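You operate a simulated robot arm through the tools that you are given. There is no shell and no other tool. Be economical: measure what you need, move in short steps, check, and stop when the job is done.

Carry out the task below with a simulated robot arm. There is one attempt and no reset: what you move stays moved.

## Task
Turn the press knob to 10 mm. Put the green tee fitting on the top of the carrier plate. Fetch the red round brush and stand it on the top of the blue parts cart. Take the blue torque driver and put it on the bare strip of the base plate. Take the orange round brush and put it on the top of the parts rack. Do these in any order. Set down upright: red round brush.

The check looks at the end state, three seconds after you hand in, the way a careful person would. Anything else that was tipped, shoved, dropped, spilled or broken makes it a failure.

## Robot
A 6-joint arm with a four-finger gripper on a trunk, on a base that drives. Base frame: it is fixed to the floor where the robot stands at the start and does not move with it; the origin is under the middle of the robot, x ahead of it, y to its left, z up; the surface under the hand at the start is at about z = 720. Lengths are in mm, angles in rad, forces in N, time in s.
With the tool pointing down near the work surface it reaches from about 560 to 880 mm from the robot's upright axis, wherever it stands. Its first joint turns from -2.897 to 2.897 rad. Places, roughly: bare strip of the base plate (15x57 cm) [840, -2180, 880]; blue torque driver [500, -3000, 1000]; green tee fitting (5x6x4 cm) [700, 300, 700]; orange round brush (3x3x18 cm) [-2400, -1100, 900]; press knob [500, 0, 1000]; red round brush (3x3x18 cm) [700, -3000, 1000]; top of the blue parts cart [1200, -1900, 800]; top of the carrier plate [3000, 700, 800]; top of the parts rack [-6300, -400, 1600]. Payload 3.43 kg.
Tool frame: the origin (TCP) lies between the finger pads and is the grasp point; the fingertips stand 30 mm ahead of it; z points along the fingers, y is the line along which they close. The gripper opens to 120 mm. The gripper's body begins 85 mm behind the TCP.
Orientation is told as [roll, pitch, yaw] about the base's x, y, z axes, in that order, counted from this pose: with the fingers straight down and closing along the base's y, the tool's x points along the base's -x, its y along +y and its z along -z.

## Interface
- The arm moves only by the tool step_arm. Its argument "moves" is a list of rows, each a list of 7 numbers: the shift along the tool's x, y, z in units of 30 mm (1.0 is 30 mm), then the turn, a rotation vector about the tool's x, y, z in units of 6 degrees (1.0 is 6 degrees), then the closure in counts, from 0 (fully open) to 255 (shut). In form: [[tx, ty, tz, ax, ay, az, claw], ...]. A call has 1 to 20 rows; each row shifts and turns the commanded pose from where the row before left it, along the tool's axes as they then stand. A call with a number of a shift or a turn outside -1 to 1 is refused whole. Rows are played at 5 a second. More than 50 mm and 0.15 rad between two rows, or a gripper value outside its range, and nothing of the call is played. Where a pose cannot be reached the arm comes as near as it can. A force on the tool above 40 N (or 10 N above the force at the start of the call, whichever is more), or a blocked arm, ends the call early, and 0.2 s more pass. Each finger halts on what it meets, pressing with about 25 N; the grip force reading is that of the motor and also rises with nothing between the fingers. The clock runs only during rows and for 0.2 s after the last one: add rows that do not move to give the fingers time. It gives the time, the measured TCP pose, the force on the tool (base axes), the opening and the grip force at its end, in the units of the frame above (readings bear some noise), with the torque about the TCP (base axes, N m) and any sound that the robot's microphone picked up.
- Cameras (640 x 400 px; columns grow to the right, rows downward): "scene" is now at [59.7, 191.1, 1564.6]; the picture's right is [-0.10, -1.00, 0.00], its down [-0.72, 0.07, -0.69] and it looks along [0.68, -0.07, -0.73] (base axes); focal length 291 px, centre (320, 200). "wrist" rides on the gripper at [71, -17, -121] in the tool frame; the picture's right is [0.23, 0.97, 0.00], its down [-0.81, 0.19, -0.55] and it looks along [-0.54, 0.13, 0.83] (tool axes); focal length 275 px, centre (320, 200). There is no depth. A picture from a camera that has moved, and an enlarged one, comes with that camera's place and axes in the base frame and with its lens.
- camera(camera): a new picture of that camera. It takes no simulated time.
- lift_body(by): slides the trunk up (or, below 0, down) by that many mm; the arm and the scene camera ride with it, the base frame stays. It gives what a move gives, with no picture.
- steer(legs): drives the robot by 1 to 6 legs, each [ahead, left, turn to the left] in mm, mm and rad, along the robot's own axes; the way and the turn of a leg run together, so that a leg with both is an arc; at most 1500 mm and 3.142 rad a leg. The arm and the cameras ride along, it lands a little off, and it stops where it bumps. It gives what a move gives.
- head_to(pan, tilt): turns the head with the scene camera to pan (to the left, within 2.094 rad either way) and tilt (down, from -0.506 to 1.204), counted from straight ahead of the robot. It gives what a move gives.
- close_up(camera, box): a new picture of the part [left, top, right, bottom] of that camera's present view, enlarged. It takes no simulated time.
- finish_job(): hands the job in; it is judged then, once.

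Go step by step. Nothing tells you exact positions but the pictures and the camera data: compare them with the known pose of the tool, close in by small moves and look again before you grip or let go. The budget is 165 turns and 128 pictures, counting those below and the enlarged ones. Unless the task says otherwise, let go and move clear before handing in.

The tools are called after "Request:" by a JSON object that holds its "fn" and its "kwargs". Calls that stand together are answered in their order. step_arm: Moves the arm, as the interface text tells. Its arguments: {"type":"object","properties":{"moves":{"type":"array","items":{"type":"array","items":{"type":"number"}}}},"required":["moves"]} The other tools are called the same way: lift_body (by) slides the trunk up or down; steer (legs) drives the base; head_to (pan, tilt) turns the head that bears the scene camera; camera (camera) takes a picture; close_up (camera, box) takes an enlarged picture of a part of a camera's view; finish_job () hands the job in.

At the start:

```text
clock: 0.0
position: [493.1, 70.7, 1259.5]
orientation: [0.0, -0.001, 0.001]
contact_force: [-0.2, 0.7, 0.0]
wrist_torque: [-0.02, 0.01, 0.02]
finger_gap: 120.0
grip_force: 0.1
trunk travel left (down, up): [-150.0, 390.0]
robot x, y, heading: [-2.8, -0.1, 0.001]
head pan, tilt: [-0.536, 0.819]
```

scene: 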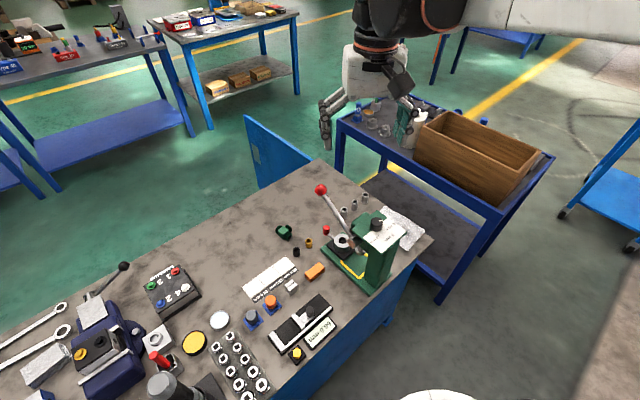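
wrist: 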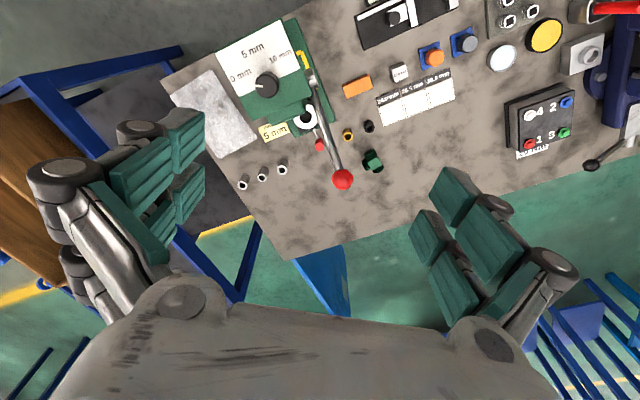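

I see the bench with the press (dial marked 0/5/10 mm), a green tee on the bench, and more carts further away. First I look closer at the dial and the tee.

Request:
{"fn": "close_up", "kwargs": {"camera": "wrist", "box": [200, 20, 400, 200]}}

Request:
{"fn": "camera", "kwargs": {"camera": "scene"}}

```text
2.22 times, centred on (300, 110) of wrist
camera zoom: at [422.2, 53.1, 1380.2], right [-0.23, 0.97, 0.0], down [0.81, 0.19, 0.55], along [0.54, 0.13, -0.83], focal length 612 px, centre (364, 400)
```

zoom: 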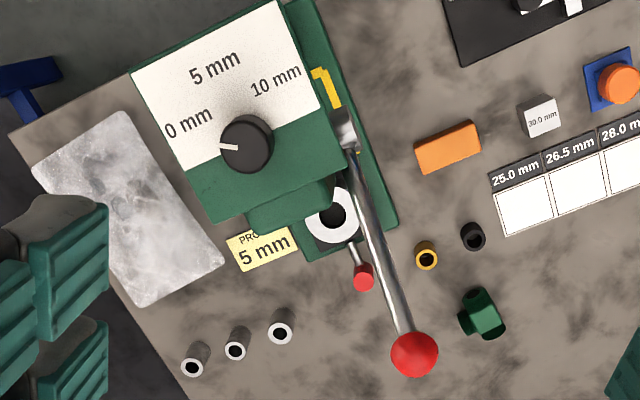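

```text
124 pictures are left
camera scene: at [59.7, 191.1, 1564.6], right [-0.1, -1.0, 0.0], down [-0.72, 0.07, -0.69], along [0.68, -0.07, -0.73], focal length 291 px, centre (320, 200)
```

scene: 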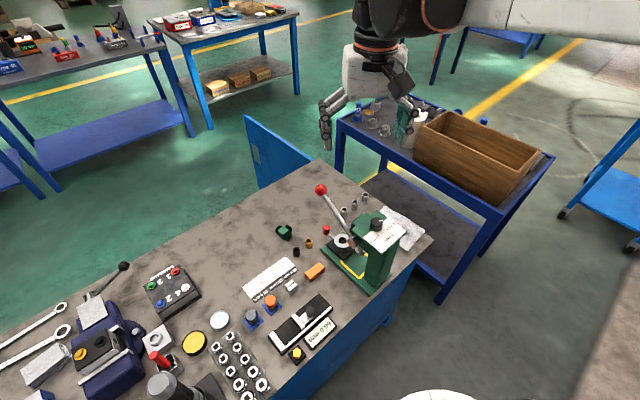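

The knob is at about (510, 2, 980), its pointer at 0 mm. I move above it for a better look.

Request:
{"fn": "step_arm", "kwargs": {"moves": [[-0.3, -0.75, 0, 0, 0, 0, 0], [-0.27, -0.75, 0, 0, 0, 0, 0], [0, -0.75, 0, 0, 0, 0, 0], [0, 0, 1, 0, 0, 0, 0], [0, 0, 1, 0, 0, 0, 0], [0, 0, 1, 0, 0, 0, 0], [0, 0, 0, 0, 0, 0, 0]]}}

Request:
{"fn": "camera", "kwargs": {"camera": "wrist"}}

Request:
{"fn": "close_up", "kwargs": {"camera": "scene", "box": [300, 180, 450, 300]}}

```text
clock: 1.6
position: [512.3, 3.3, 1170.9]
orientation: [0.001, 0.0, -0.002]
contact_force: [-0.1, 0.1, 0.8]
wrist_torque: [0.01, -0.01, 0.0]
finger_gap: 120.0
grip_force: 0.1
trunk travel left (down, up): [-150.0, 390.0]
robot x, y, heading: [-0.5, 0.1, 0.005]
head pan, tilt: [-0.536, 0.819]
```

```text
123 pictures are left
camera wrist: at [441.3, -14.1, 1290.4], right [-0.23, 0.97, 0.0], down [0.81, 0.19, 0.55], along [0.54, 0.13, -0.83], focal length 275 px, centre (320, 200)
```

wrist: 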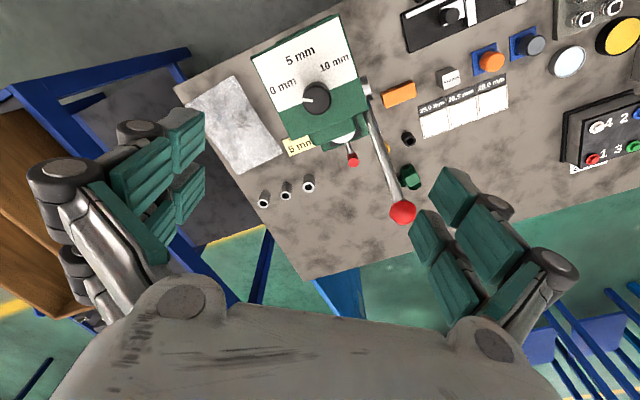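

```text
3.33 times, centred on (375, 240) of scene
camera zoom: at [59.5, 189.5, 1564.5], right [-0.12, -0.99, 0.0], down [-0.72, 0.09, -0.68], along [0.68, -0.08, -0.73], focal length 971 px, centre (137, 67)
```

zoom: 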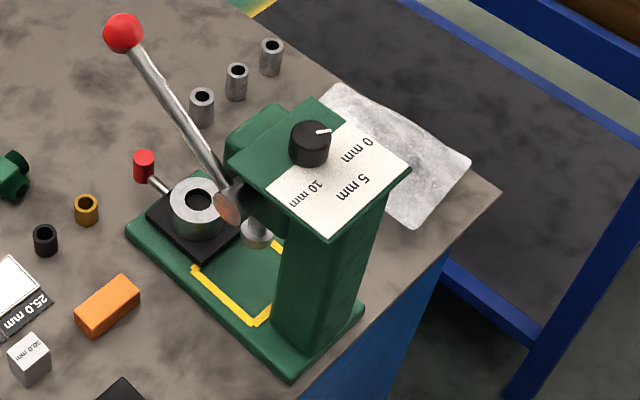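

The knob centre is about (510, 2), top z ≈ 988, and 10 mm lies about 100° clockwise seen from above. I pre-rotate the hand by -48° and descend with the fingers half closed.

Request:
{"fn": "step_arm", "kwargs": {"moves": [[0.07, -0.04, 0.5, 0, 0, -1, 120], [0, 0, 0.5, 0, 0, -1, 120], [0, 0, 0.5, 0, 0, -1, 120], [0, 0, 0.5, 0, 0, -1, 120], [0, 0, 0.5, 0, 0, -1, 120], [0, 0, 0.5, 0, 0, -1, 120], [0, 0, 0.5, 0, 0, -1, 120], [0, 0, 0.5, 0, 0, -1, 120], [0, 0, 0.3, 0, 0, 0, 120], [0, 0, 0, 0, 0, 0, 120]]}}

Request:
{"fn": "camera", "kwargs": {"camera": "wrist"}}

Request:
{"fn": "close_up", "kwargs": {"camera": "scene", "box": [300, 140, 450, 260]}}

```text
clock: 3.8
position: [508.0, 1.8, 1039.1]
orientation: [0.001, 0.0, 0.838]
contact_force: [0.2, 0.0, -0.1]
wrist_torque: [-0.01, 0.0, -0.01]
finger_gap: 63.5
grip_force: 0.1
trunk travel left (down, up): [-150.0, 390.0]
robot x, y, heading: [-3.0, 2.0, -0.001]
head pan, tilt: [-0.536, 0.819]
```

```text
121 pictures are left
camera wrist: at [474.0, -63.4, 1160.5], right [-0.88, 0.48, 0.0], down [0.4, 0.73, 0.55], along [0.27, 0.48, -0.83], focal length 275 px, centre (320, 200)
```

wrist: 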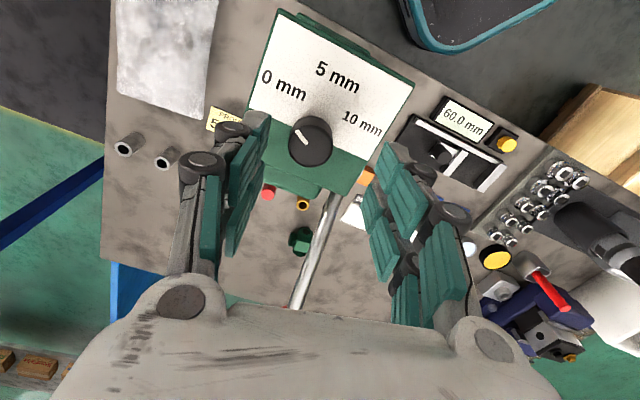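

```text
3.33 times, centred on (375, 200) of scene
camera zoom: at [48.7, 158.1, 1564.3], right [-0.51, -0.86, 0.0], down [-0.63, 0.37, -0.68], along [0.59, -0.35, -0.73], focal length 971 px, centre (137, 200)
```

zoom: 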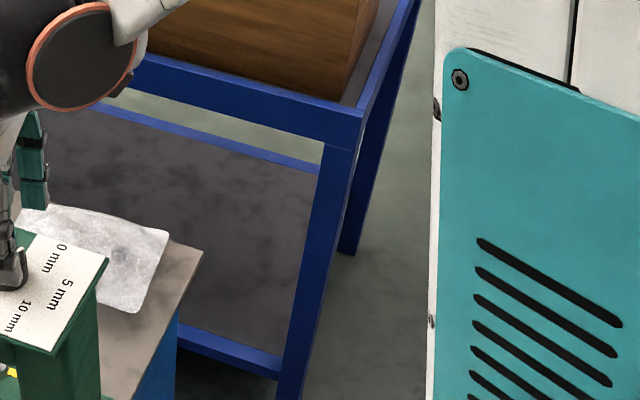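

The knob sits slightly toward the tool's +x, and is perhaps lower than I thought. I shift a little, descend 30 mm and look again.

Request:
{"fn": "step_arm", "kwargs": {"moves": [[0.2, -0.1, 0.5, 0, 0, 0, 120], [0, 0, 0.5, 0, 0, 0, 120], [0, 0, 0, 0, 0, 0, 120]]}}

Request:
{"fn": "camera", "kwargs": {"camera": "wrist"}}

Request:
{"fn": "head_to", "kwargs": {"pan": 0.0, "tilt": 0.9}}

Request:
{"fn": "camera", "kwargs": {"camera": "scene"}}

```text
clock: 4.6
position: [507.7, -6.6, 1009.2]
orientation: [-0.001, 0.0, 0.839]
contact_force: [0.5, -0.9, -0.4]
wrist_torque: [-0.02, 0.02, 0.01]
finger_gap: 63.4
grip_force: 0.1
trunk travel left (down, up): [-150.0, 390.0]
robot x, y, heading: [-1.8, -2.5, 0.001]
head pan, tilt: [-0.536, 0.819]
```

```text
119 pictures are left
camera wrist: at [472.6, -70.7, 1129.6], right [-0.88, 0.48, 0.0], down [0.4, 0.73, 0.55], along [0.27, 0.48, -0.83], focal length 275 px, centre (320, 200)
```

wrist: 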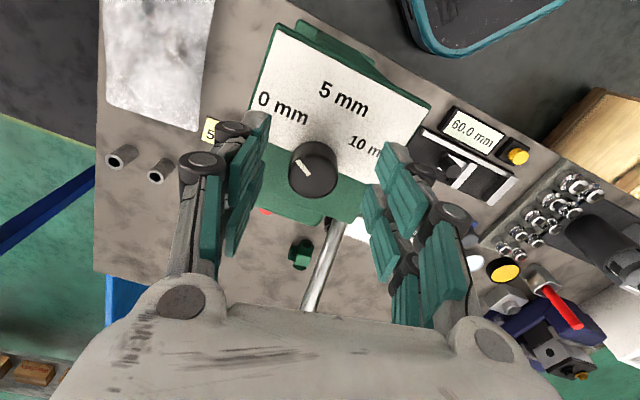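

```text
clock: 5.6
position: [507.5, -5.5, 1008.2]
orientation: [-0.001, 0.0, 0.838]
contact_force: [0.0, -0.7, -0.4]
wrist_torque: [-0.03, 0.0, -0.01]
finger_gap: 63.4
grip_force: 0.1
trunk travel left (down, up): [-150.0, 390.0]
robot x, y, heading: [-1.9, -0.9, -0.002]
head pan, tilt: [0.0, 0.901]
```

```text
118 pictures are left
camera scene: at [55.7, 198.8, 1558.0], right [0.0, -1.0, 0.0], down [-0.78, 0.0, -0.62], along [0.62, 0.0, -0.78], focal length 291 px, centre (320, 200)
```

scene: 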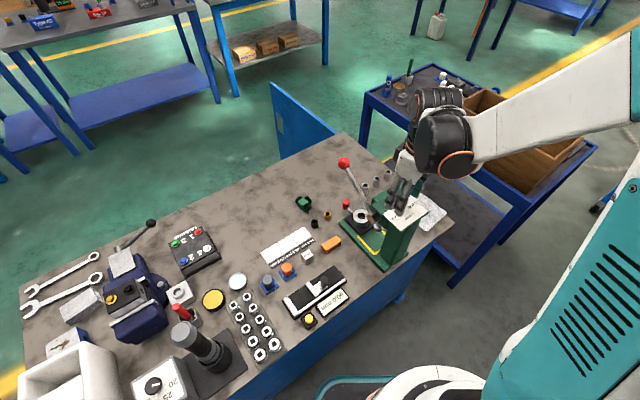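

The knob top is at z ≈ 975 with a height of about 18 mm; the hand is nearly centred. I descend 15 mm and close on it.

Request:
{"fn": "step_arm", "kwargs": {"moves": [[0, -0.1, 0.25, 0, 0, 0, 120], [0, 0, 0.2, 0, 0, 0, 120], [0, 0, 0, 0, 0, 0, 150], [0, 0, 0, 0, 0, 0, 180], [0, 0, 0, 0, 0, 0, 210], [0, 0, 0, 0, 0, 0, 210], [0, 0, 0, 0, 0, 0, 210]]}}

Request:
{"fn": "camera", "kwargs": {"camera": "wrist"}}

```text
clock: 7.2
position: [509.1, -7.5, 996.8]
orientation: [0.0, 0.0, 0.838]
contact_force: [4.3, -2.2, 2.3]
wrist_torque: [-0.24, -0.07, -0.03]
finger_gap: 30.9
grip_force: 45.1
trunk travel left (down, up): [-150.0, 390.0]
robot x, y, heading: [-2.4, 1.6, 0.001]
head pan, tilt: [0.0, 0.901]
```

```text
117 pictures are left
camera wrist: at [474.4, -71.6, 1116.6], right [-0.88, 0.48, 0.0], down [0.4, 0.73, 0.55], along [0.27, 0.48, -0.83], focal length 275 px, centre (320, 200)
```

wrist: 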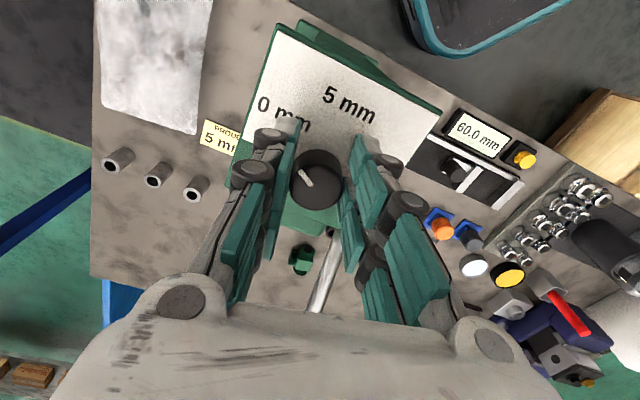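

Gripped at 30.9 mm. I turn about 90° clockwise and check.

Request:
{"fn": "step_arm", "kwargs": {"moves": [[0, 0, 0, 0, 0, 1, 210], [0, 0, 0, 0, 0, 1, 210], [0, 0, 0, 0, 0, 1, 210], [0, 0, 0, 0, 0, 1, 210], [0, 0, 0, 0, 0, 1, 210], [0, 0, 0, 0, 0, 1, 210], [0, 0, 0, 0, 0, 1, 210], [0, 0, 0, 0, 0, 1, 210], [0, 0, 0, 0, 0, 1, 210], [0, 0, 0, 0, 0, 1, 210], [0, 0, 0, 0, 0, 1, 210], [0, 0, 0, 0, 0, 1, 210], [0, 0, 0, 0, 0, 1, 210], [0, 0, 0, 0, 0, 1, 210], [0, 0, 0, 0, 0, 1, 210]]}}

Request:
{"fn": "close_up", "kwargs": {"camera": "wrist", "box": [220, 20, 460, 240]}}

```text
clock: 8.3
position: [506.8, -2.8, 997.8]
orientation: [0.006, 0.001, 0.375]
contact_force: [-3.7, 7.0, -8.2]
wrist_torque: [0.48, 0.1, 0.06]
finger_gap: 31.0
grip_force: 44.9
trunk travel left (down, up): [-150.0, 390.0]
robot x, y, heading: [1.8, 0.5, 0.002]
head pan, tilt: [0.0, 0.901]
stopped in row 5: the force on the tool passed its limit at 41 N (the readings are from after the stop); the commanded pose is now the measured one
```

```text
1.82 times, centred on (340, 130) of wrist
camera zoom: at [447.8, -46.1, 1117.9], right [-0.57, 0.82, 0.01], down [0.69, 0.47, 0.55], along [0.45, 0.32, -0.83], focal length 500 px, centre (284, 327)
```

zoom: 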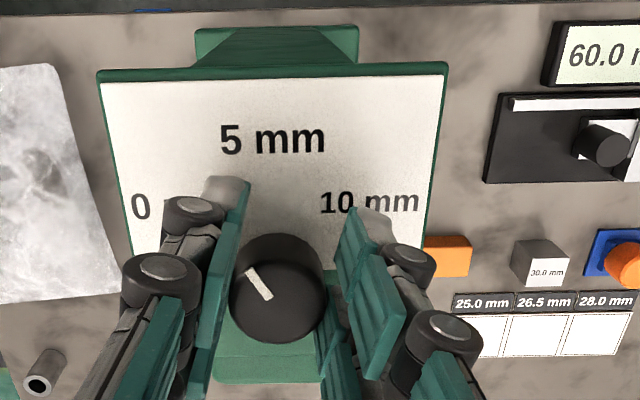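

The off-centre grip made side force; how the TCP drifted suggests the knob's axis is about 9 mm toward tool -x. I let go, recentre, regrip and turn further.

Request:
{"fn": "step_arm", "kwargs": {"moves": [[0, 0, 0, 0, 0, 0, 150], [0, 0, 0, 0, 0, 0, 130], [0, 0, 0, 0, 0, 0, 130], [-0.3, 0, 0, 0, 0, 0, 130], [0, 0, 0, 0, 0, 0, 130], [0, 0, 0, 0, 0, 0, 170], [0, 0, 0, 0, 0, 0, 205], [0, 0, 0, 0, 0, 0, 205], [0, 0, 0, 0, 0, 0, 205], [0, 0, 0, 0, 0, 1, 205]]}}

Request:
{"fn": "close_up", "kwargs": {"camera": "wrist", "box": [220, 20, 460, 240]}}

```text
clock: 10.5
position: [516.7, -0.4, 996.3]
orientation: [0.002, 0.003, 0.268]
contact_force: [-11.6, 11.2, -18.7]
wrist_torque: [0.66, -0.61, 0.01]
finger_gap: 29.5
grip_force: 44.8
trunk travel left (down, up): [-150.0, 390.0]
robot x, y, heading: [3.9, 1.8, 0.006]
head pan, tilt: [0.0, 0.901]
```

```text
1.82 times, centred on (340, 130) of wrist
camera zoom: at [452.2, -35.9, 1117.0], right [-0.48, 0.88, 0.0], down [0.73, 0.4, 0.55], along [0.48, 0.27, -0.83], focal length 500 px, centre (284, 327)
```

zoom: 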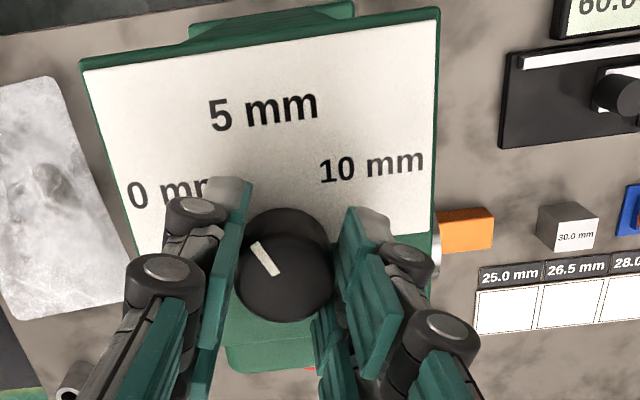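

The gap shrank to 29.5 mm, so I actually moved away from the centre. I go back by about 8 mm, regrip and turn in a short run.

Request:
{"fn": "step_arm", "kwargs": {"moves": [[0, 0, 0, 0, 0, 0, 150], [0, 0, 0, 0, 0, 0, 130], [0, 0, 0, 0, 0, 0, 130], [0.24, 0, 0, 0, 0, 0, 130], [0, 0, 0, 0, 0, 0, 130], [0, 0, 0, 0, 0, 0, 170], [0, 0, 0, 0, 0, 0, 200], [0, 0, 0, 0, 0, 0, 200], [0, 0, 0, 0, 0, 0, 200]]}}

Request:
{"fn": "step_arm", "kwargs": {"moves": [[0, 0, 0, 0, 0, 1, 200], [0, 0, 0, 0, 0, 1, 200], [0, 0, 0, 0, 0, 1, 200]]}}

Request:
{"fn": "step_arm", "kwargs": {"moves": [[0, 0, 0, 0, 0, 1, 200], [0, 0, 0, 0, 0, 1, 200], [0, 0, 0, 0, 0, 1, 200]]}}

Request:
{"fn": "close_up", "kwargs": {"camera": "wrist", "box": [220, 20, 460, 240]}}

```text
clock: 12.5
position: [509.3, -2.0, 997.1]
orientation: [0.003, 0.001, 0.269]
contact_force: [-4.1, 9.8, -2.8]
wrist_torque: [0.44, 0.18, 0.1]
finger_gap: 30.8
grip_force: 44.9
trunk travel left (down, up): [-150.0, 390.0]
robot x, y, heading: [-3.4, 0.6, 0.004]
head pan, tilt: [0.0, 0.901]
```

```text
clock: 13.3
position: [509.5, -0.2, 997.1]
orientation: [0.003, 0.0, -0.047]
contact_force: [-3.0, 26.0, -7.0]
wrist_torque: [0.9, -0.71, 0.16]
finger_gap: 30.4
grip_force: 44.6
trunk travel left (down, up): [-150.0, 390.0]
robot x, y, heading: [0.8, 2.9, 0.004]
head pan, tilt: [0.0, 0.901]
```

```text
clock: 14.0
position: [508.2, 2.7, 997.5]
orientation: [0.007, 0.004, -0.267]
contact_force: [1.2, 10.4, -0.8]
wrist_torque: [0.84, 0.42, 0.12]
finger_gap: 30.9
grip_force: 45.3
trunk travel left (down, up): [-150.0, 390.0]
robot x, y, heading: [-0.4, 3.3, -0.001]
head pan, tilt: [0.0, 0.901]
stopped in row 3: the force on the tool passed its limit at 41 N (the readings are from after the stop); the commanded pose is now the measured one
```

```text
1.82 times, centred on (340, 130) of wrist
camera zoom: at [436.8, 2.7, 1118.2], right [0.04, 1.0, 0.01], down [0.83, -0.03, 0.55], along [0.55, -0.01, -0.83], focal length 500 px, centre (284, 327)
```

zoom: 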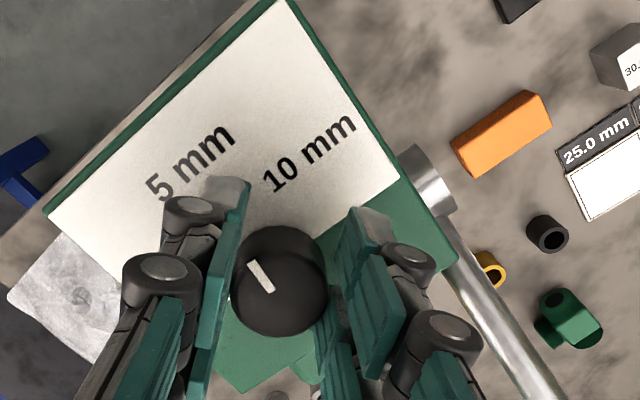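

About 37° more clockwise is needed. I continue in short turns.

Request:
{"fn": "step_arm", "kwargs": {"moves": [[0, 0, 0, 0, 0, 0, 150], [0, 0, 0, 0, 0, 0, 140], [0, 0, 0, 0, 0, 0, 140], [0, 0, 0, 0, 0, 0, 200], [0, 0, 0, 0, 0, 0, 200], [0, 0, 0, 0, 0, 0, 200], [0, 0, 0, 0, 0, 1, 200], [0, 0, 0, 0, 0, 1, 200], [0, 0, 0, 0, 0, 1, 200]]}}

Request:
{"fn": "step_arm", "kwargs": {"moves": [[0, 0, 0, 0, 0, 1, 200], [0, 0, 0, 0, 0, 1, 200]]}}

Request:
{"fn": "close_up", "kwargs": {"camera": "wrist", "box": [220, 20, 460, 240]}}

```text
clock: 16.0
position: [509.3, -0.0, 997.9]
orientation: [0.004, 0.006, -0.584]
contact_force: [7.7, 16.0, 6.6]
wrist_torque: [0.5, -0.31, 0.1]
finger_gap: 36.3
grip_force: 9.0
trunk travel left (down, up): [-150.0, 390.0]
robot x, y, heading: [-2.8, -2.2, 0.004]
head pan, tilt: [0.0, 0.901]
```

```text
clock: 16.6
position: [509.4, 0.1, 997.2]
orientation: [0.004, 0.004, -0.796]
contact_force: [13.9, 13.7, 6.5]
wrist_torque: [0.29, -0.63, 0.09]
finger_gap: 37.6
grip_force: 10.0
trunk travel left (down, up): [-150.0, 390.0]
robot x, y, heading: [0.4, 5.1, 0.004]
head pan, tilt: [0.0, 0.901]
```

```text
1.82 times, centred on (340, 130) of wrist
camera zoom: at [449.1, 38.3, 1117.6], right [0.53, 0.85, 0.0], down [0.71, -0.45, 0.55], along [0.47, -0.29, -0.84], focal length 500 px, centre (284, 327)
```

zoom: 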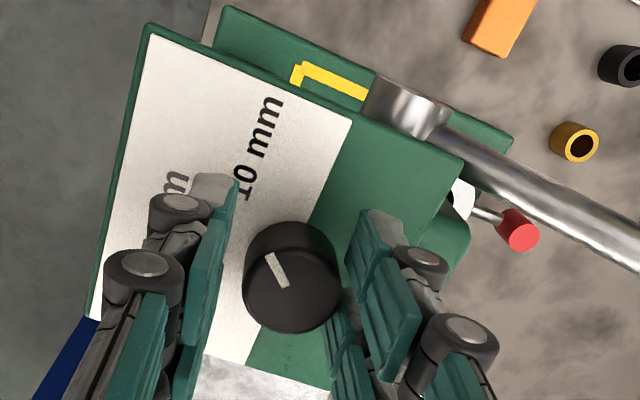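

The pointer is at about 178°, the 10 mm label at about 165° — roughly 13° more clockwise.

Request:
{"fn": "step_arm", "kwargs": {"moves": [[0, 0, 0, 0, 0, 1, 205], [0, 0, 0, 0, 0, 1, 205], [0, 0, 0, 0, 0, 0.2, 205]]}}

Request:
{"fn": "step_arm", "kwargs": {"moves": [[0, 0, 0, 0, 0, 0, 150], [0, 0, 0, 0, 0, 0, 110], [0, 0, 0, 0, 0, 0, 100], [0, 0, -1, 0, 0, 0, 100], [0, 0, -1, 0, 0, 0, 100], [0, 0, -1, 0, 0, 0, 100]]}}

Request:
{"fn": "close_up", "kwargs": {"camera": "wrist", "box": [220, 20, 460, 240]}}

```text
clock: 17.4
position: [511.4, -0.7, 997.4]
orientation: [0.0, 0.008, -1.024]
contact_force: [21.1, 14.4, 3.9]
wrist_torque: [0.4, -0.63, 0.13]
finger_gap: 38.2
grip_force: 12.9
trunk travel left (down, up): [-150.0, 390.0]
robot x, y, heading: [0.0, 1.6, 0.002]
head pan, tilt: [0.0, 0.901]
```

```text
clock: 18.8
position: [510.9, -0.3, 1089.8]
orientation: [0.002, 0.008, -1.023]
contact_force: [0.8, -0.2, 0.2]
wrist_torque: [0.02, 0.06, 0.0]
finger_gap: 73.1
grip_force: 0.0
trunk travel left (down, up): [-150.0, 390.0]
robot x, y, heading: [0.0, 1.7, 0.003]
head pan, tilt: [0.0, 0.901]
```

```text
1.82 times, centred on (340, 130) of wrist
camera zoom: at [460.0, 50.8, 1209.9], right [0.71, 0.7, 0.0], down [0.59, -0.6, 0.55], along [0.39, -0.39, -0.84], focal length 500 px, centre (284, 327)
```

zoom: 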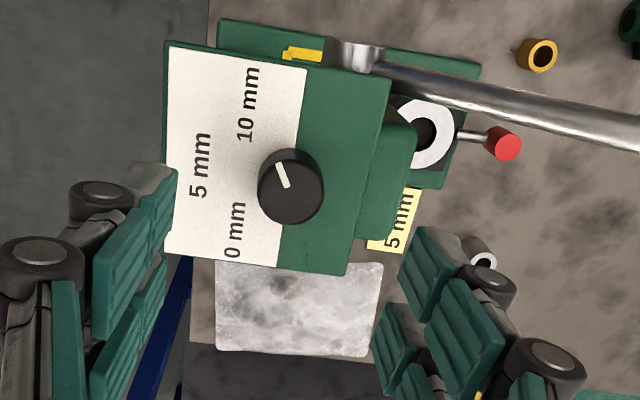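

Released and clear. I zoom in to check the pointer angle accurately.

Request:
{"fn": "close_up", "kwargs": {"camera": "wrist", "box": [270, 30, 370, 130]}}

```text
4.00 times, centred on (320, 80) of wrist
camera zoom: at [460.0, 50.8, 1209.9], right [0.71, 0.7, 0.0], down [0.59, -0.6, 0.55], along [0.39, -0.39, -0.84], focal length 1101 px, centre (320, 680)
```

zoom: 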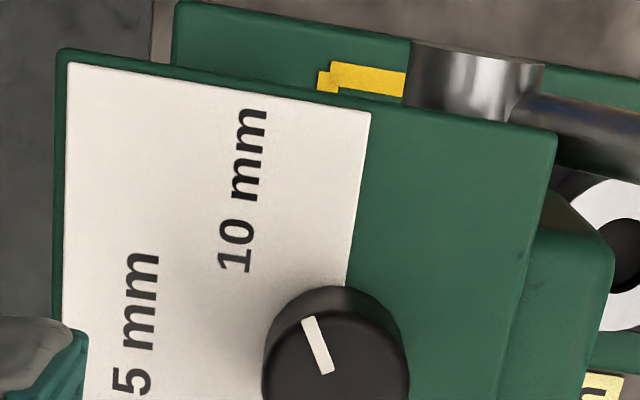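

The pointer sits slightly clockwise of the text centre. I place the camera nearly straight above the knob to judge without parallax.

Request:
{"fn": "step_arm", "kwargs": {"moves": [[-1, 0.25, -0.5, 0, 0, 0, 60], [-1, 0.25, -0.5, 0, 0, 0, 0], [0, 0, 0, 0, 0, 0, 0]]}}

Request:
{"fn": "camera", "kwargs": {"camera": "wrist"}}

Request:
{"fn": "close_up", "kwargs": {"camera": "wrist", "box": [240, 0, 400, 100]}}

```text
clock: 19.6
position: [554.1, -46.0, 1118.4]
orientation: [0.003, 0.006, -1.025]
contact_force: [-0.3, 0.1, -0.3]
wrist_torque: [-0.02, 0.02, 0.02]
finger_gap: 120.1
grip_force: 0.2
trunk travel left (down, up): [-150.0, 390.0]
robot x, y, heading: [3.5, 1.6, -0.001]
head pan, tilt: [0.0, 0.901]
```

```text
110 pictures are left
camera wrist: at [503.0, 4.4, 1239.4], right [0.71, 0.7, 0.0], down [0.59, -0.6, 0.55], along [0.39, -0.39, -0.84], focal length 275 px, centre (320, 200)
```

wrist: 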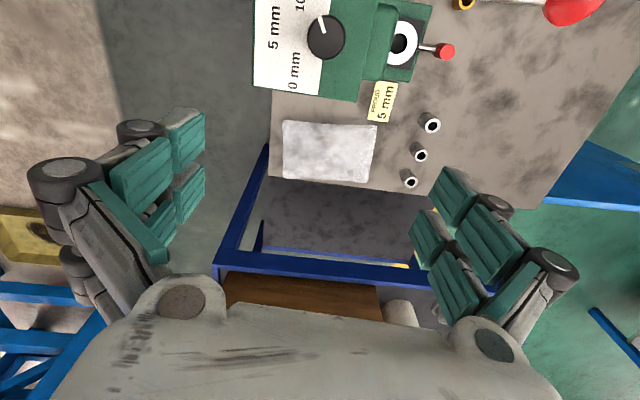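

```text
4.00 times, centred on (320, 50) of wrist
camera zoom: at [503.0, 4.4, 1239.4], right [0.71, 0.7, 0.0], down [0.59, -0.6, 0.55], along [0.39, -0.39, -0.84], focal length 1101 px, centre (320, 800)
```

zoom: 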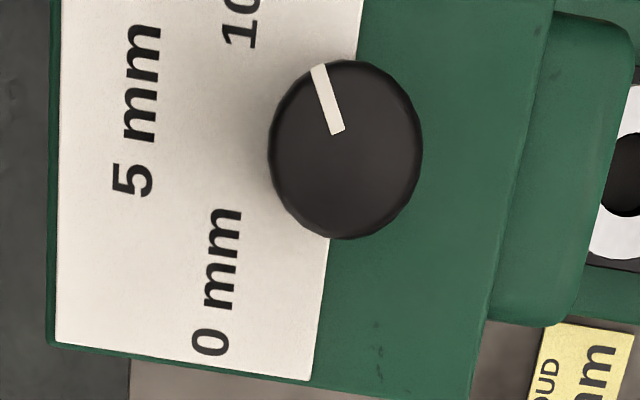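

From straight above: marks at about -92° (0), -144° (5), -196° (10); the pointer is now near -206°, a few degrees too far. I regrip and turn back about 7°.

Request:
{"fn": "step_arm", "kwargs": {"moves": [[1, -0.2, 0, 0, 0, 0, 100], [1, -0.17, 0, 0, 0, 0, 120], [0, 0, 1, 0, 0, 0, 120], [0, 0, 1, 0, 0, 0, 120], [0, 0, 1, 0, 0, 0, 120], [0, 0, 1, 0, 0, 0, 120], [0, 0, 0.07, 0, 0, 0, 120], [0, 0, 0, 0, 0, 0, 160], [0, 0, 0, 0, 0, 0, 200], [0, 0, 0, 0, 0, 0, 200], [0, 0, 0, 0, 0, 0, 200]]}}

Request:
{"fn": "close_up", "kwargs": {"camera": "wrist", "box": [220, 20, 460, 240]}}

Request:
{"fn": "step_arm", "kwargs": {"moves": [[0, 0, 0, 0, 0, -0.6, 200], [0, 0, 0, 0, 0, -0.6, 200]]}}

Request:
{"fn": "close_up", "kwargs": {"camera": "wrist", "box": [220, 20, 460, 240]}}

```text
clock: 22.0
position: [513.9, 1.6, 996.0]
orientation: [0.002, 0.007, -1.024]
contact_force: [11.9, 4.8, 3.6]
wrist_torque: [0.18, -0.33, 0.0]
finger_gap: 32.7
grip_force: 5.5
trunk travel left (down, up): [-150.0, 390.0]
robot x, y, heading: [-0.0, -0.8, 0.001]
head pan, tilt: [0.0, 0.901]
```

```text
1.82 times, centred on (340, 130) of wrist
camera zoom: at [462.8, 52.3, 1115.8], right [0.71, 0.7, 0.0], down [0.59, -0.6, 0.55], along [0.39, -0.39, -0.84], focal length 500 px, centre (284, 327)
```

zoom: 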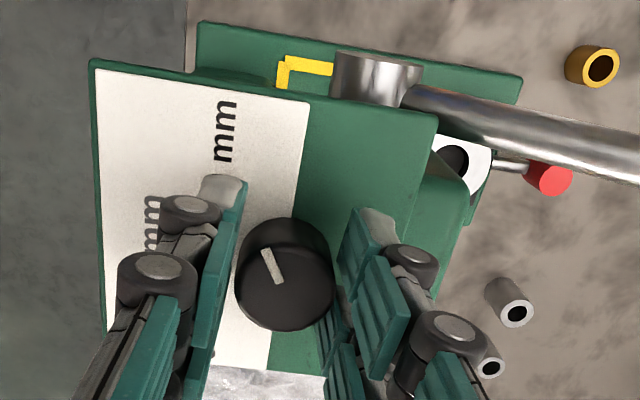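

```text
clock: 22.6
position: [514.0, 0.6, 995.1]
orientation: [0.003, 0.008, -0.896]
contact_force: [11.7, 3.9, -0.8]
wrist_torque: [0.15, -0.24, -0.01]
finger_gap: 32.6
grip_force: 6.2
trunk travel left (down, up): [-150.0, 390.0]
robot x, y, heading: [-0.0, 1.6, 0.0]
head pan, tilt: [0.0, 0.901]
```

```text
1.82 times, centred on (340, 130) of wrist
camera zoom: at [456.4, 45.5, 1115.8], right [0.62, 0.79, 0.0], down [0.66, -0.52, 0.55], along [0.43, -0.34, -0.84], focal length 500 px, centre (284, 327)
```

zoom: 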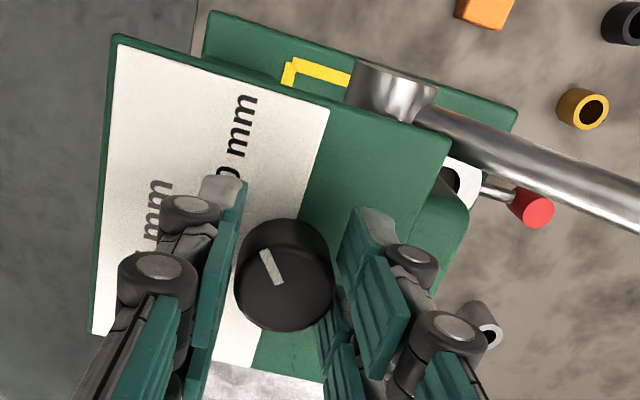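

The knob followed by about 7°. I release, lift, and check from above again.

Request:
{"fn": "step_arm", "kwargs": {"moves": [[0, 0, 0, 0, 0, 0, 150], [0, 0, 0, 0, 0, 0, 110], [0, 0, 0, 0, 0, 0, 100], [0, 0, -1, 0, 0, 0, 60], [0, 0, -1, 0, 0, 0, 0], [0, 0, -1, 0, 0, 0, 0], [0, 0, -1, 0, 0, 0, 0], [-1, 0.2, 0, 0, 0, 0, 0], [-1, 0.2, 0, 0, 0, 0, 0], [0, 0, 0, 0, 0, 0, 0]]}}

Request:
{"fn": "close_up", "kwargs": {"camera": "wrist", "box": [240, 0, 400, 100]}}

```text
clock: 24.8
position: [559.9, -40.7, 1114.8]
orientation: [0.003, 0.007, -0.9]
contact_force: [0.1, -0.2, 0.3]
wrist_torque: [0.02, 0.03, -0.03]
finger_gap: 120.2
grip_force: 0.1
trunk travel left (down, up): [-150.0, 390.0]
robot x, y, heading: [-3.2, -0.3, 0.002]
head pan, tilt: [0.0, 0.901]
```

```text
4.00 times, centred on (320, 50) of wrist
camera zoom: at [502.9, 3.5, 1236.1], right [0.62, 0.79, 0.0], down [0.66, -0.52, 0.55], along [0.43, -0.34, -0.84], focal length 1101 px, centre (320, 800)
```

zoom: 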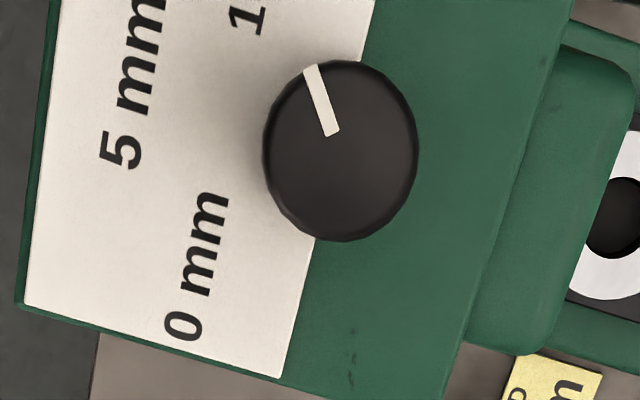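

The pointer is now on 10 mm. Next is the tee: I unwind the yaw and move above it, around (692, 259).

Request:
{"fn": "step_arm", "kwargs": {"moves": [[0, 0, -0.5, 0, 0, -1, 0], [0, 0, 0, 0, 0, -1, 0], [0, 0, 0, 0, 0, -1, 0], [0, 0, 0, 0, 0, -1, 0], [0, 0, 0, 0, 0, -1, 0], [0, 0, 0, 0, 0, -1, 0], [0, 0, 0, 0, 0, -1, 0], [0, 0, 0, 0, 0, -1, 0], [0, 0, 0, 0, 0, -0.6, 0], [-0.35, 1, 0, 0, 0, 0, 0], [-0.35, 1, 0, 0, 0, 0, 0], [-0.35, 1, 0, 0, 0, 0, 0], [-0.35, 1, 0, 0, 0, 0, 0], [-0.35, 1, 0, 0, 0, 0, 0], [-0.35, 1, 0, 0, 0, 0, 0], [-0.35, 1, 0, 0, 0, 0, 0], [-0.35, 1, 0, 0, 0, 0, 0], [-0.35, 1, 0, 0, 0, 0, 0], [-0.35, 1, 0, 0, 0, 0, 0], [0, 0, 0, 0, 0, 0, 0]]}}

Request:
{"fn": "camera", "kwargs": {"camera": "wrist"}}

Request:
{"fn": "camera", "kwargs": {"camera": "scene"}}

```text
clock: 29.0
position: [664.1, 261.7, 1130.9]
orientation: [0.007, 0.002, 0.001]
contact_force: [0.2, -0.1, 0.0]
wrist_torque: [-0.01, 0.01, 0.0]
finger_gap: 120.2
grip_force: 0.1
trunk travel left (down, up): [-150.0, 390.0]
robot x, y, heading: [0.9, 1.0, -0.001]
head pan, tilt: [0.0, 0.901]
```

```text
105 pictures are left
camera wrist: at [594.0, 243.2, 1252.6], right [-0.23, 0.97, 0.01], down [0.81, 0.19, 0.55], along [0.54, 0.13, -0.83], focal length 275 px, centre (320, 200)
```

wrist: 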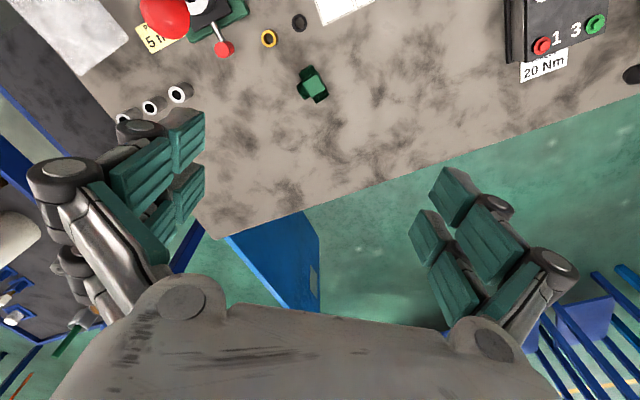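

```text
104 pictures are left
camera scene: at [55.5, 199.7, 1558.0], right [0.0, -1.0, 0.0], down [-0.78, 0.0, -0.62], along [0.62, 0.0, -0.78], focal length 291 px, centre (320, 200)
```

scene: 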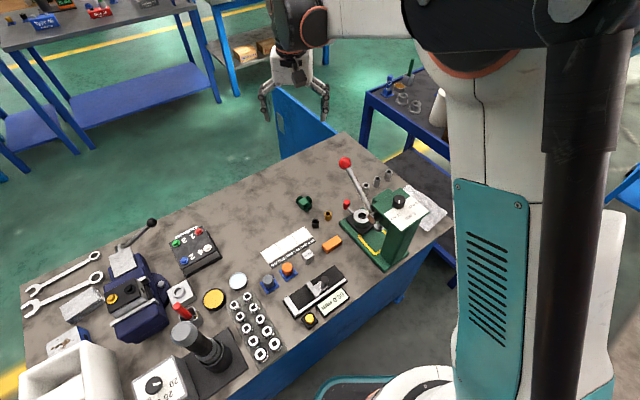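

The tee is at about (693, 257). I descend above it for a closer look.

Request:
{"fn": "step_arm", "kwargs": {"moves": [[-0.5, -0.08, 1, 0, 0, 0, 0], [-0.47, -0.08, 1, 0, 0, 0, 0], [0, 0, 1, 0, 0, 0, 0], [0, 0, 1, 0, 0, 0, 0], [0, 0, 1, 0, 0, 0, 0], [0, 0, 1, 0, 0, 0, 0], [0, 0, 1, 0, 0, 0, 0], [0, 0, 1, 0, 0, 0, 0], [0, 0, 1, 0, 0, 0, 0], [0, 0, 0, 0, 0, 0, 0]]}}

Request:
{"fn": "camera", "kwargs": {"camera": "wrist"}}

Request:
{"fn": "close_up", "kwargs": {"camera": "scene", "box": [264, 170, 344, 235]}}

```text
clock: 31.2
position: [692.1, 258.4, 862.8]
orientation: [0.007, 0.004, 0.002]
contact_force: [0.2, 1.1, -0.1]
wrist_torque: [0.02, 0.05, 0.01]
finger_gap: 120.0
grip_force: 0.1
trunk travel left (down, up): [-150.0, 390.0]
robot x, y, heading: [-0.9, -0.2, 0.001]
head pan, tilt: [0.0, 0.901]
```

```text
103 pictures are left
camera wrist: at [621.4, 240.8, 983.1], right [-0.23, 0.97, 0.01], down [0.81, 0.19, 0.55], along [0.54, 0.13, -0.83], focal length 275 px, centre (320, 200)
```

wrist: 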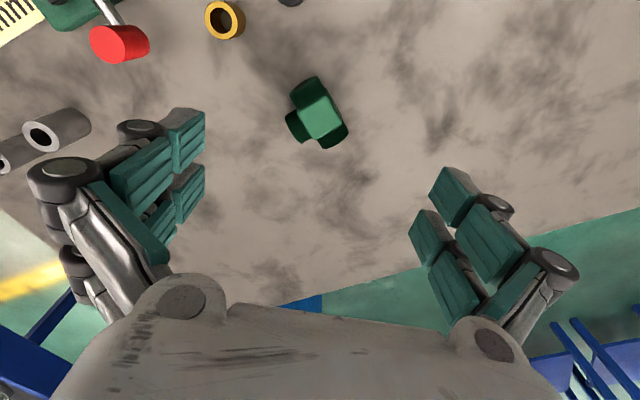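

```text
6.15 times, centred on (304, 202) of scene
camera zoom: at [55.6, 199.6, 1558.0], right [0.0, -1.0, 0.0], down [-0.78, 0.0, -0.62], along [0.62, 0.0, -0.78], focal length 1792 px, centre (418, 185)
```

zoom: 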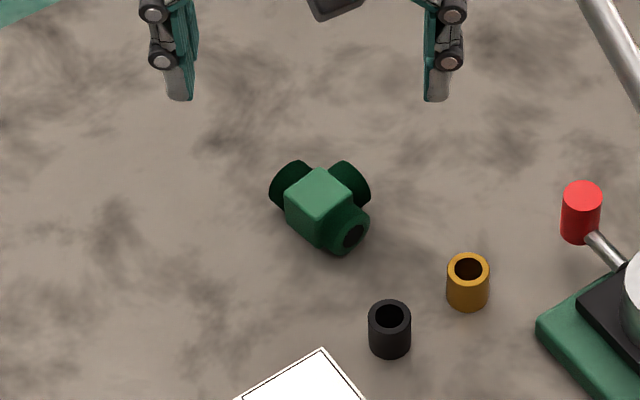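

The tee's run axis is at about 43°, centre near (687, 257). I turn the hand to close along the run and come down part way.

Request:
{"fn": "step_arm", "kwargs": {"moves": [[0, 0, 0, 0, 0, 1, 0], [0, 0, 0, 0, 0, 1, 0], [0, 0, 0, 0, 0, 1, 0], [0, 0, 0, 0, 0, 1, 0], [0, 0, 0, 0, 0, 1, 0], [0, 0, 0, 0, 0, 1, 0], [0, 0, 0, 0, 0, 1, 0], [0, 0, 0, 0, 0, 0.74, 0], [0.09, -0.14, 1, 0, 0, 0, 0], [0, 0, 0.8, 0, 0, 0, 0], [0, 0, 0, 0, 0, 0, 0]]}}

Request:
{"fn": "camera", "kwargs": {"camera": "wrist"}}

Request:
{"fn": "close_up", "kwargs": {"camera": "scene", "box": [264, 170, 344, 235]}}

```text
clock: 33.6
position: [686.8, 257.5, 807.0]
orientation: [0.003, 0.007, -0.808]
contact_force: [0.1, -0.1, 0.2]
wrist_torque: [0.0, 0.03, 0.02]
finger_gap: 120.2
grip_force: 0.0
trunk travel left (down, up): [-150.0, 390.0]
robot x, y, heading: [-3.8, -1.2, -0.002]
head pan, tilt: [0.0, 0.901]
```

```text
101 pictures are left
camera wrist: at [627.1, 296.2, 928.6], right [0.55, 0.84, 0.0], down [0.7, -0.46, 0.55], along [0.46, -0.3, -0.84], focal length 275 px, centre (320, 200)
```

wrist: 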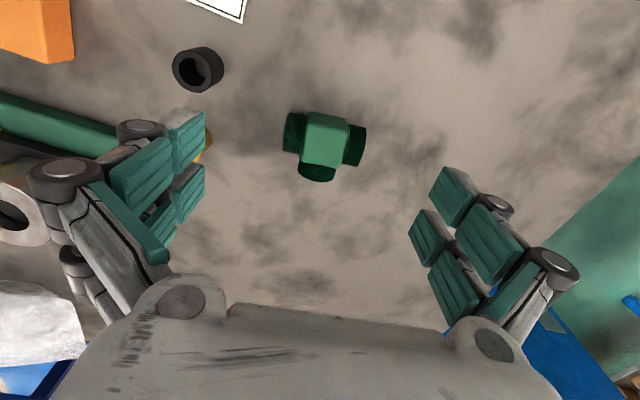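

```text
6.15 times, centred on (304, 202) of scene
camera zoom: at [55.6, 199.6, 1558.0], right [0.0, -1.0, 0.0], down [-0.78, 0.0, -0.62], along [0.62, 0.0, -0.78], focal length 1792 px, centre (418, 185)
```

zoom: 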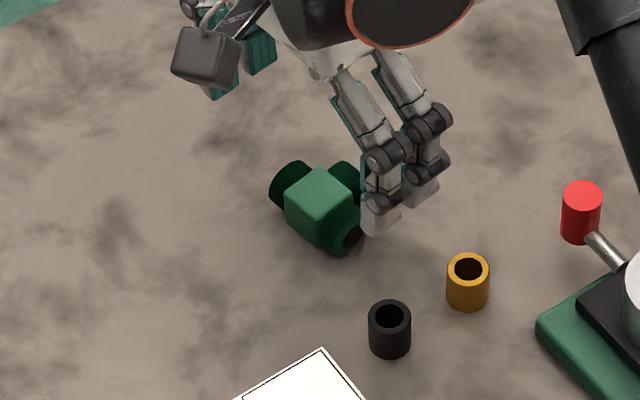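

The hand is aligned with the run. I descend to TCP z ≈ 757 and close gently.

Request:
{"fn": "step_arm", "kwargs": {"moves": [[0.07, 0, 0.8, 0, 0, 0, 0], [0, 0, 0.85, 0, 0, 0, 0], [0, 0, 0, 0, 0, 0, 60], [0, 0, 0, 0, 0, 0, 100], [0, 0, 0, 0, 0, 0, 130], [0, 0, 0, 0, 0, 0, 150], [0, 0, 0, 0, 0, 0, 170], [0, 0, 0, 0, 0, 0, 170], [0, 0, 0, 0, 0, 0, 170]]}}

Request:
{"fn": "camera", "kwargs": {"camera": "wrist"}}

```text
clock: 35.6
position: [686.3, 259.0, 758.5]
orientation: [0.002, 0.008, -0.808]
contact_force: [0.2, 0.0, -0.2]
wrist_torque: [0.03, 0.02, -0.01]
finger_gap: 57.8
grip_force: 25.0
trunk travel left (down, up): [-150.0, 390.0]
robot x, y, heading: [-1.6, -4.1, 0.002]
head pan, tilt: [0.0, 0.901]
```

```text
99 pictures are left
camera wrist: at [625.7, 297.9, 879.6], right [0.54, 0.84, 0.0], down [0.7, -0.46, 0.55], along [0.46, -0.3, -0.84], focal length 275 px, centre (320, 200)
```

wrist: 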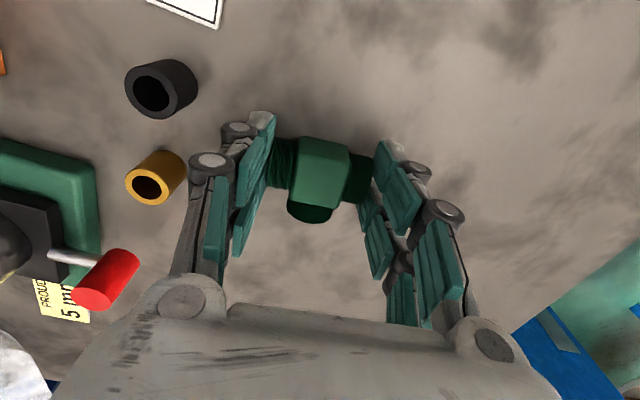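

Gripped at 57.8 mm. I lift and check.

Request:
{"fn": "step_arm", "kwargs": {"moves": [[0, 0, 0, 0, 0, 0, 185], [0, 0, -1, 0, 0, 0, 185], [0, 0, -1, 0, 0, 0, 185], [0, 0, -1, 0, 0, 0, 185], [0, 0, -1, 0, 0, 0, 185], [0, 0, -1, 0, 0, 0, 185], [0, 0, -1, 0, 0, 0, 185], [0, 0, -1, 0, 0, 0, 185], [0, 0, -1, 0, 0, 0, 185]]}}

Request:
{"fn": "camera", "kwargs": {"camera": "wrist"}}

Request:
{"fn": "head_to", "kwargs": {"pan": 0.3, "tilt": 0.35}}

Request:
{"fn": "camera", "kwargs": {"camera": "scene"}}

```text
clock: 37.6
position: [685.1, 258.1, 999.9]
orientation: [0.003, 0.006, -0.807]
contact_force: [-0.8, 0.0, -2.0]
wrist_torque: [0.03, 0.01, 0.0]
finger_gap: 58.2
grip_force: 24.7
trunk travel left (down, up): [-150.0, 390.0]
robot x, y, heading: [0.0, -0.1, -0.001]
head pan, tilt: [0.0, 0.901]
```

```text
98 pictures are left
camera wrist: at [625.2, 296.4, 1120.4], right [0.54, 0.84, 0.0], down [0.7, -0.46, 0.55], along [0.46, -0.3, -0.84], focal length 275 px, centre (320, 200)
```

wrist: 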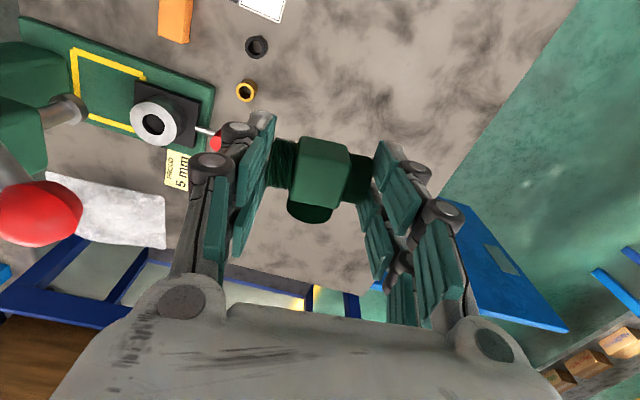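

```text
clock: 38.5
position: [686.8, 258.4, 998.9]
orientation: [0.002, 0.006, -0.808]
contact_force: [-0.5, 0.3, -2.4]
wrist_torque: [-0.02, -0.02, 0.03]
finger_gap: 57.9
grip_force: 25.4
trunk travel left (down, up): [-150.0, 390.0]
robot x, y, heading: [0.2, -0.6, 0.003]
head pan, tilt: [0.3, 0.351]
```

```text
97 pictures are left
camera scene: at [69.0, 227.1, 1605.4], right [0.3, -0.95, 0.0], down [-0.33, -0.1, -0.94], along [0.9, 0.28, -0.34], focal length 291 px, centre (320, 200)
```

scene: 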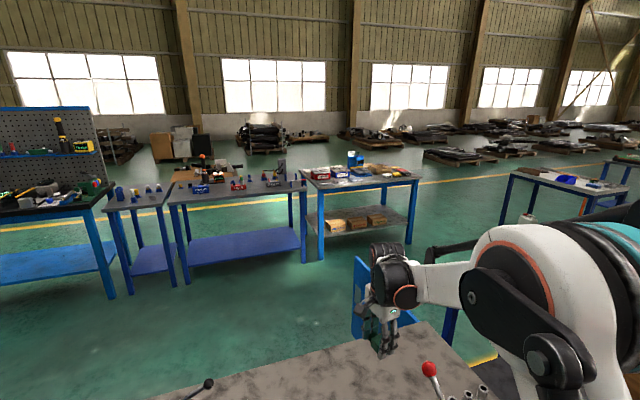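

The carrier plate should be on the blue-framed table around pixel (361, 175). I zoom in there and look at the drive way.

Request:
{"fn": "close_up", "kwargs": {"camera": "scene", "box": [160, 130, 440, 270]}}

Request:
{"fn": "head_to", "kwargs": {"pan": -0.6, "tilt": 0.45}}

Request:
{"fn": "camera", "kwargs": {"camera": "scene"}}

Request:
{"fn": "head_to", "kwargs": {"pan": -1.6, "tilt": 0.4}}

Request:
{"fn": "camera", "kwargs": {"camera": "scene"}}

Request:
{"fn": "head_to", "kwargs": {"pan": 1.6, "tilt": 0.4}}

Request:
{"fn": "camera", "kwargs": {"camera": "scene"}}

```text
2.29 times, centred on (300, 200) of scene
camera zoom: at [69.0, 227.1, 1605.4], right [0.3, -0.95, 0.0], down [-0.33, -0.1, -0.94], along [0.9, 0.28, -0.34], focal length 666 px, centre (366, 200)
```

zoom: 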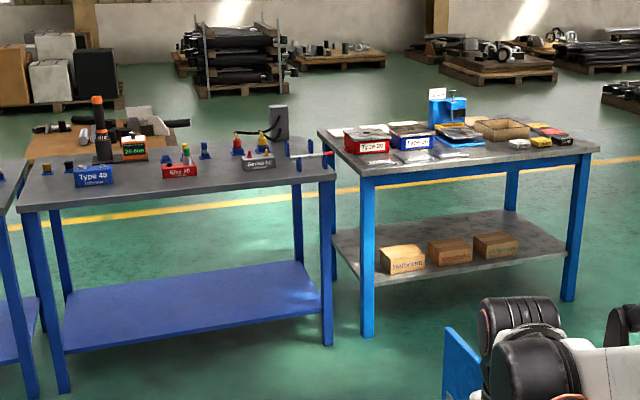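

```text
clock: 39.8
position: [686.2, 257.4, 997.7]
orientation: [0.002, 0.008, -0.807]
contact_force: [0.4, 0.0, -2.8]
wrist_torque: [-0.01, 0.06, 0.0]
finger_gap: 58.1
grip_force: 24.9
trunk travel left (down, up): [-150.0, 390.0]
robot x, y, heading: [-1.1, 0.8, 0.002]
head pan, tilt: [-0.6, 0.45]
```

```text
95 pictures are left
camera scene: at [56.0, 147.7, 1596.3], right [-0.56, -0.83, 0.0], down [-0.36, 0.24, -0.9], along [0.74, -0.51, -0.44], focal length 291 px, centre (320, 200)
```

scene: 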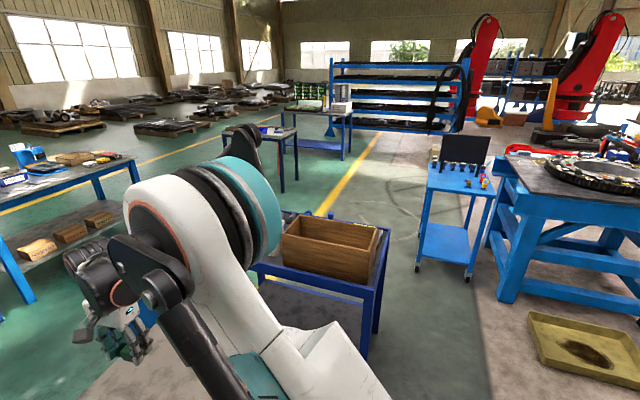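

```text
clock: 41.0
position: [686.4, 257.3, 999.0]
orientation: [0.001, 0.006, -0.808]
contact_force: [0.0, 0.7, -2.7]
wrist_torque: [0.02, 0.05, 0.02]
finger_gap: 57.8
grip_force: 24.6
trunk travel left (down, up): [-150.0, 390.0]
robot x, y, heading: [1.6, 1.4, -0.002]
head pan, tilt: [-1.6, 0.4]
```

```text
94 pictures are left
camera scene: at [-22.5, 106.9, 1601.0], right [-1.0, 0.03, 0.0], down [0.01, 0.39, -0.92], along [-0.03, -0.92, -0.39], focal length 291 px, centre (320, 200)
```

scene: 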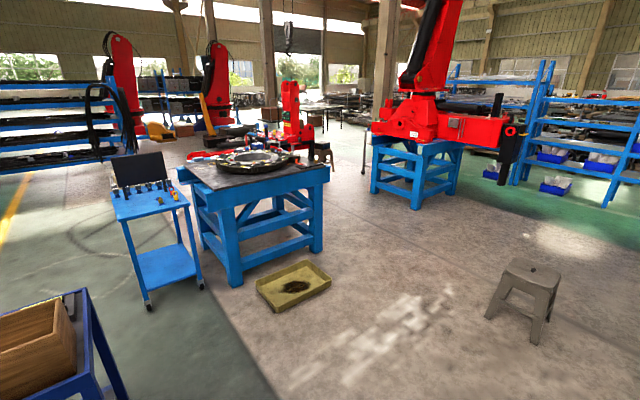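

```text
clock: 43.8
position: [686.5, 256.7, 1000.0]
orientation: [0.003, 0.008, -0.809]
contact_force: [0.4, -0.7, -3.5]
wrist_torque: [0.01, -0.01, -0.01]
finger_gap: 58.0
grip_force: 25.2
trunk travel left (down, up): [-150.0, 390.0]
robot x, y, heading: [2.7, -1.3, 0.001]
head pan, tilt: [1.6, 0.4]
```

```text
93 pictures are left
camera scene: at [-22.8, 292.1, 1601.0], right [1.0, 0.03, 0.0], down [0.01, -0.39, -0.92], along [-0.03, 0.92, -0.39], focal length 291 px, centre (320, 200)
```

scene: 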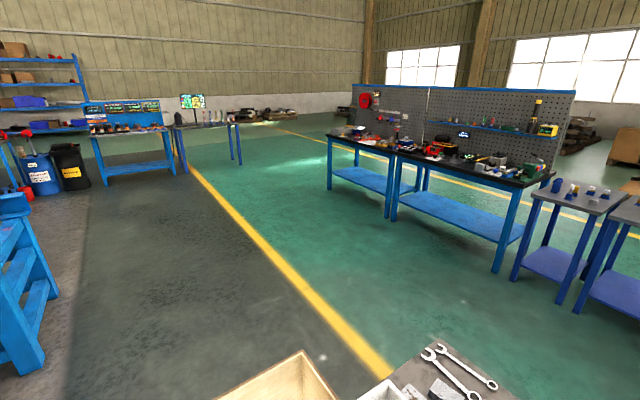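

Now I have a rough map: the bench and the wooden-box cart block the way ahead, so I go around the bench's left end. First I retract/raise the arm and look to the left rear.

Request:
{"fn": "lift_body", "kwargs": {"by": 200}}

Request:
{"fn": "head_to", "kwargs": {"pan": 2.09, "tilt": 0.6}}

Request:
{"fn": "camera", "kwargs": {"camera": "scene"}}

```text
clock: 45.9
position: [685.1, 257.7, 1199.0]
orientation: [0.002, 0.007, -0.806]
contact_force: [0.1, -0.1, -1.7]
wrist_torque: [0.01, 0.03, 0.0]
finger_gap: 58.0
grip_force: 24.6
trunk travel left (down, up): [-350.0, 190.0]
robot x, y, heading: [-2.6, 1.4, 0.004]
head pan, tilt: [1.6, 0.4]
```

```text
clock: 46.9
position: [685.7, 258.8, 1199.7]
orientation: [0.002, 0.007, -0.808]
contact_force: [0.0, -0.2, -2.7]
wrist_torque: [0.04, 0.02, 0.0]
finger_gap: 58.0
grip_force: 25.5
trunk travel left (down, up): [-350.0, 190.0]
robot x, y, heading: [1.7, 4.1, 0.001]
head pan, tilt: [2.089, 0.6]
```

```text
92 pictures are left
camera scene: at [-63.7, 276.3, 1782.8], right [0.87, 0.5, 0.0], down [0.28, -0.49, -0.83], along [-0.41, 0.72, -0.56], focal length 291 px, centre (320, 200)
```

scene: 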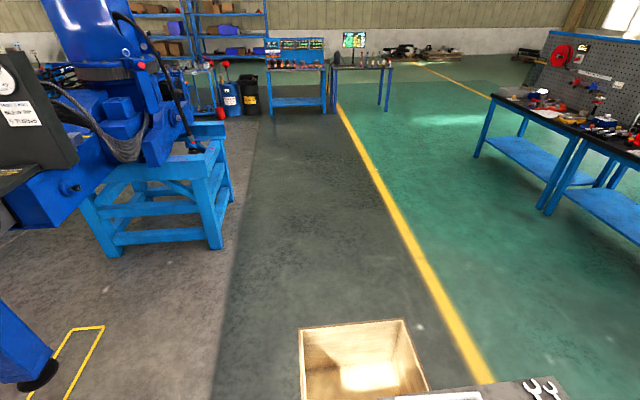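

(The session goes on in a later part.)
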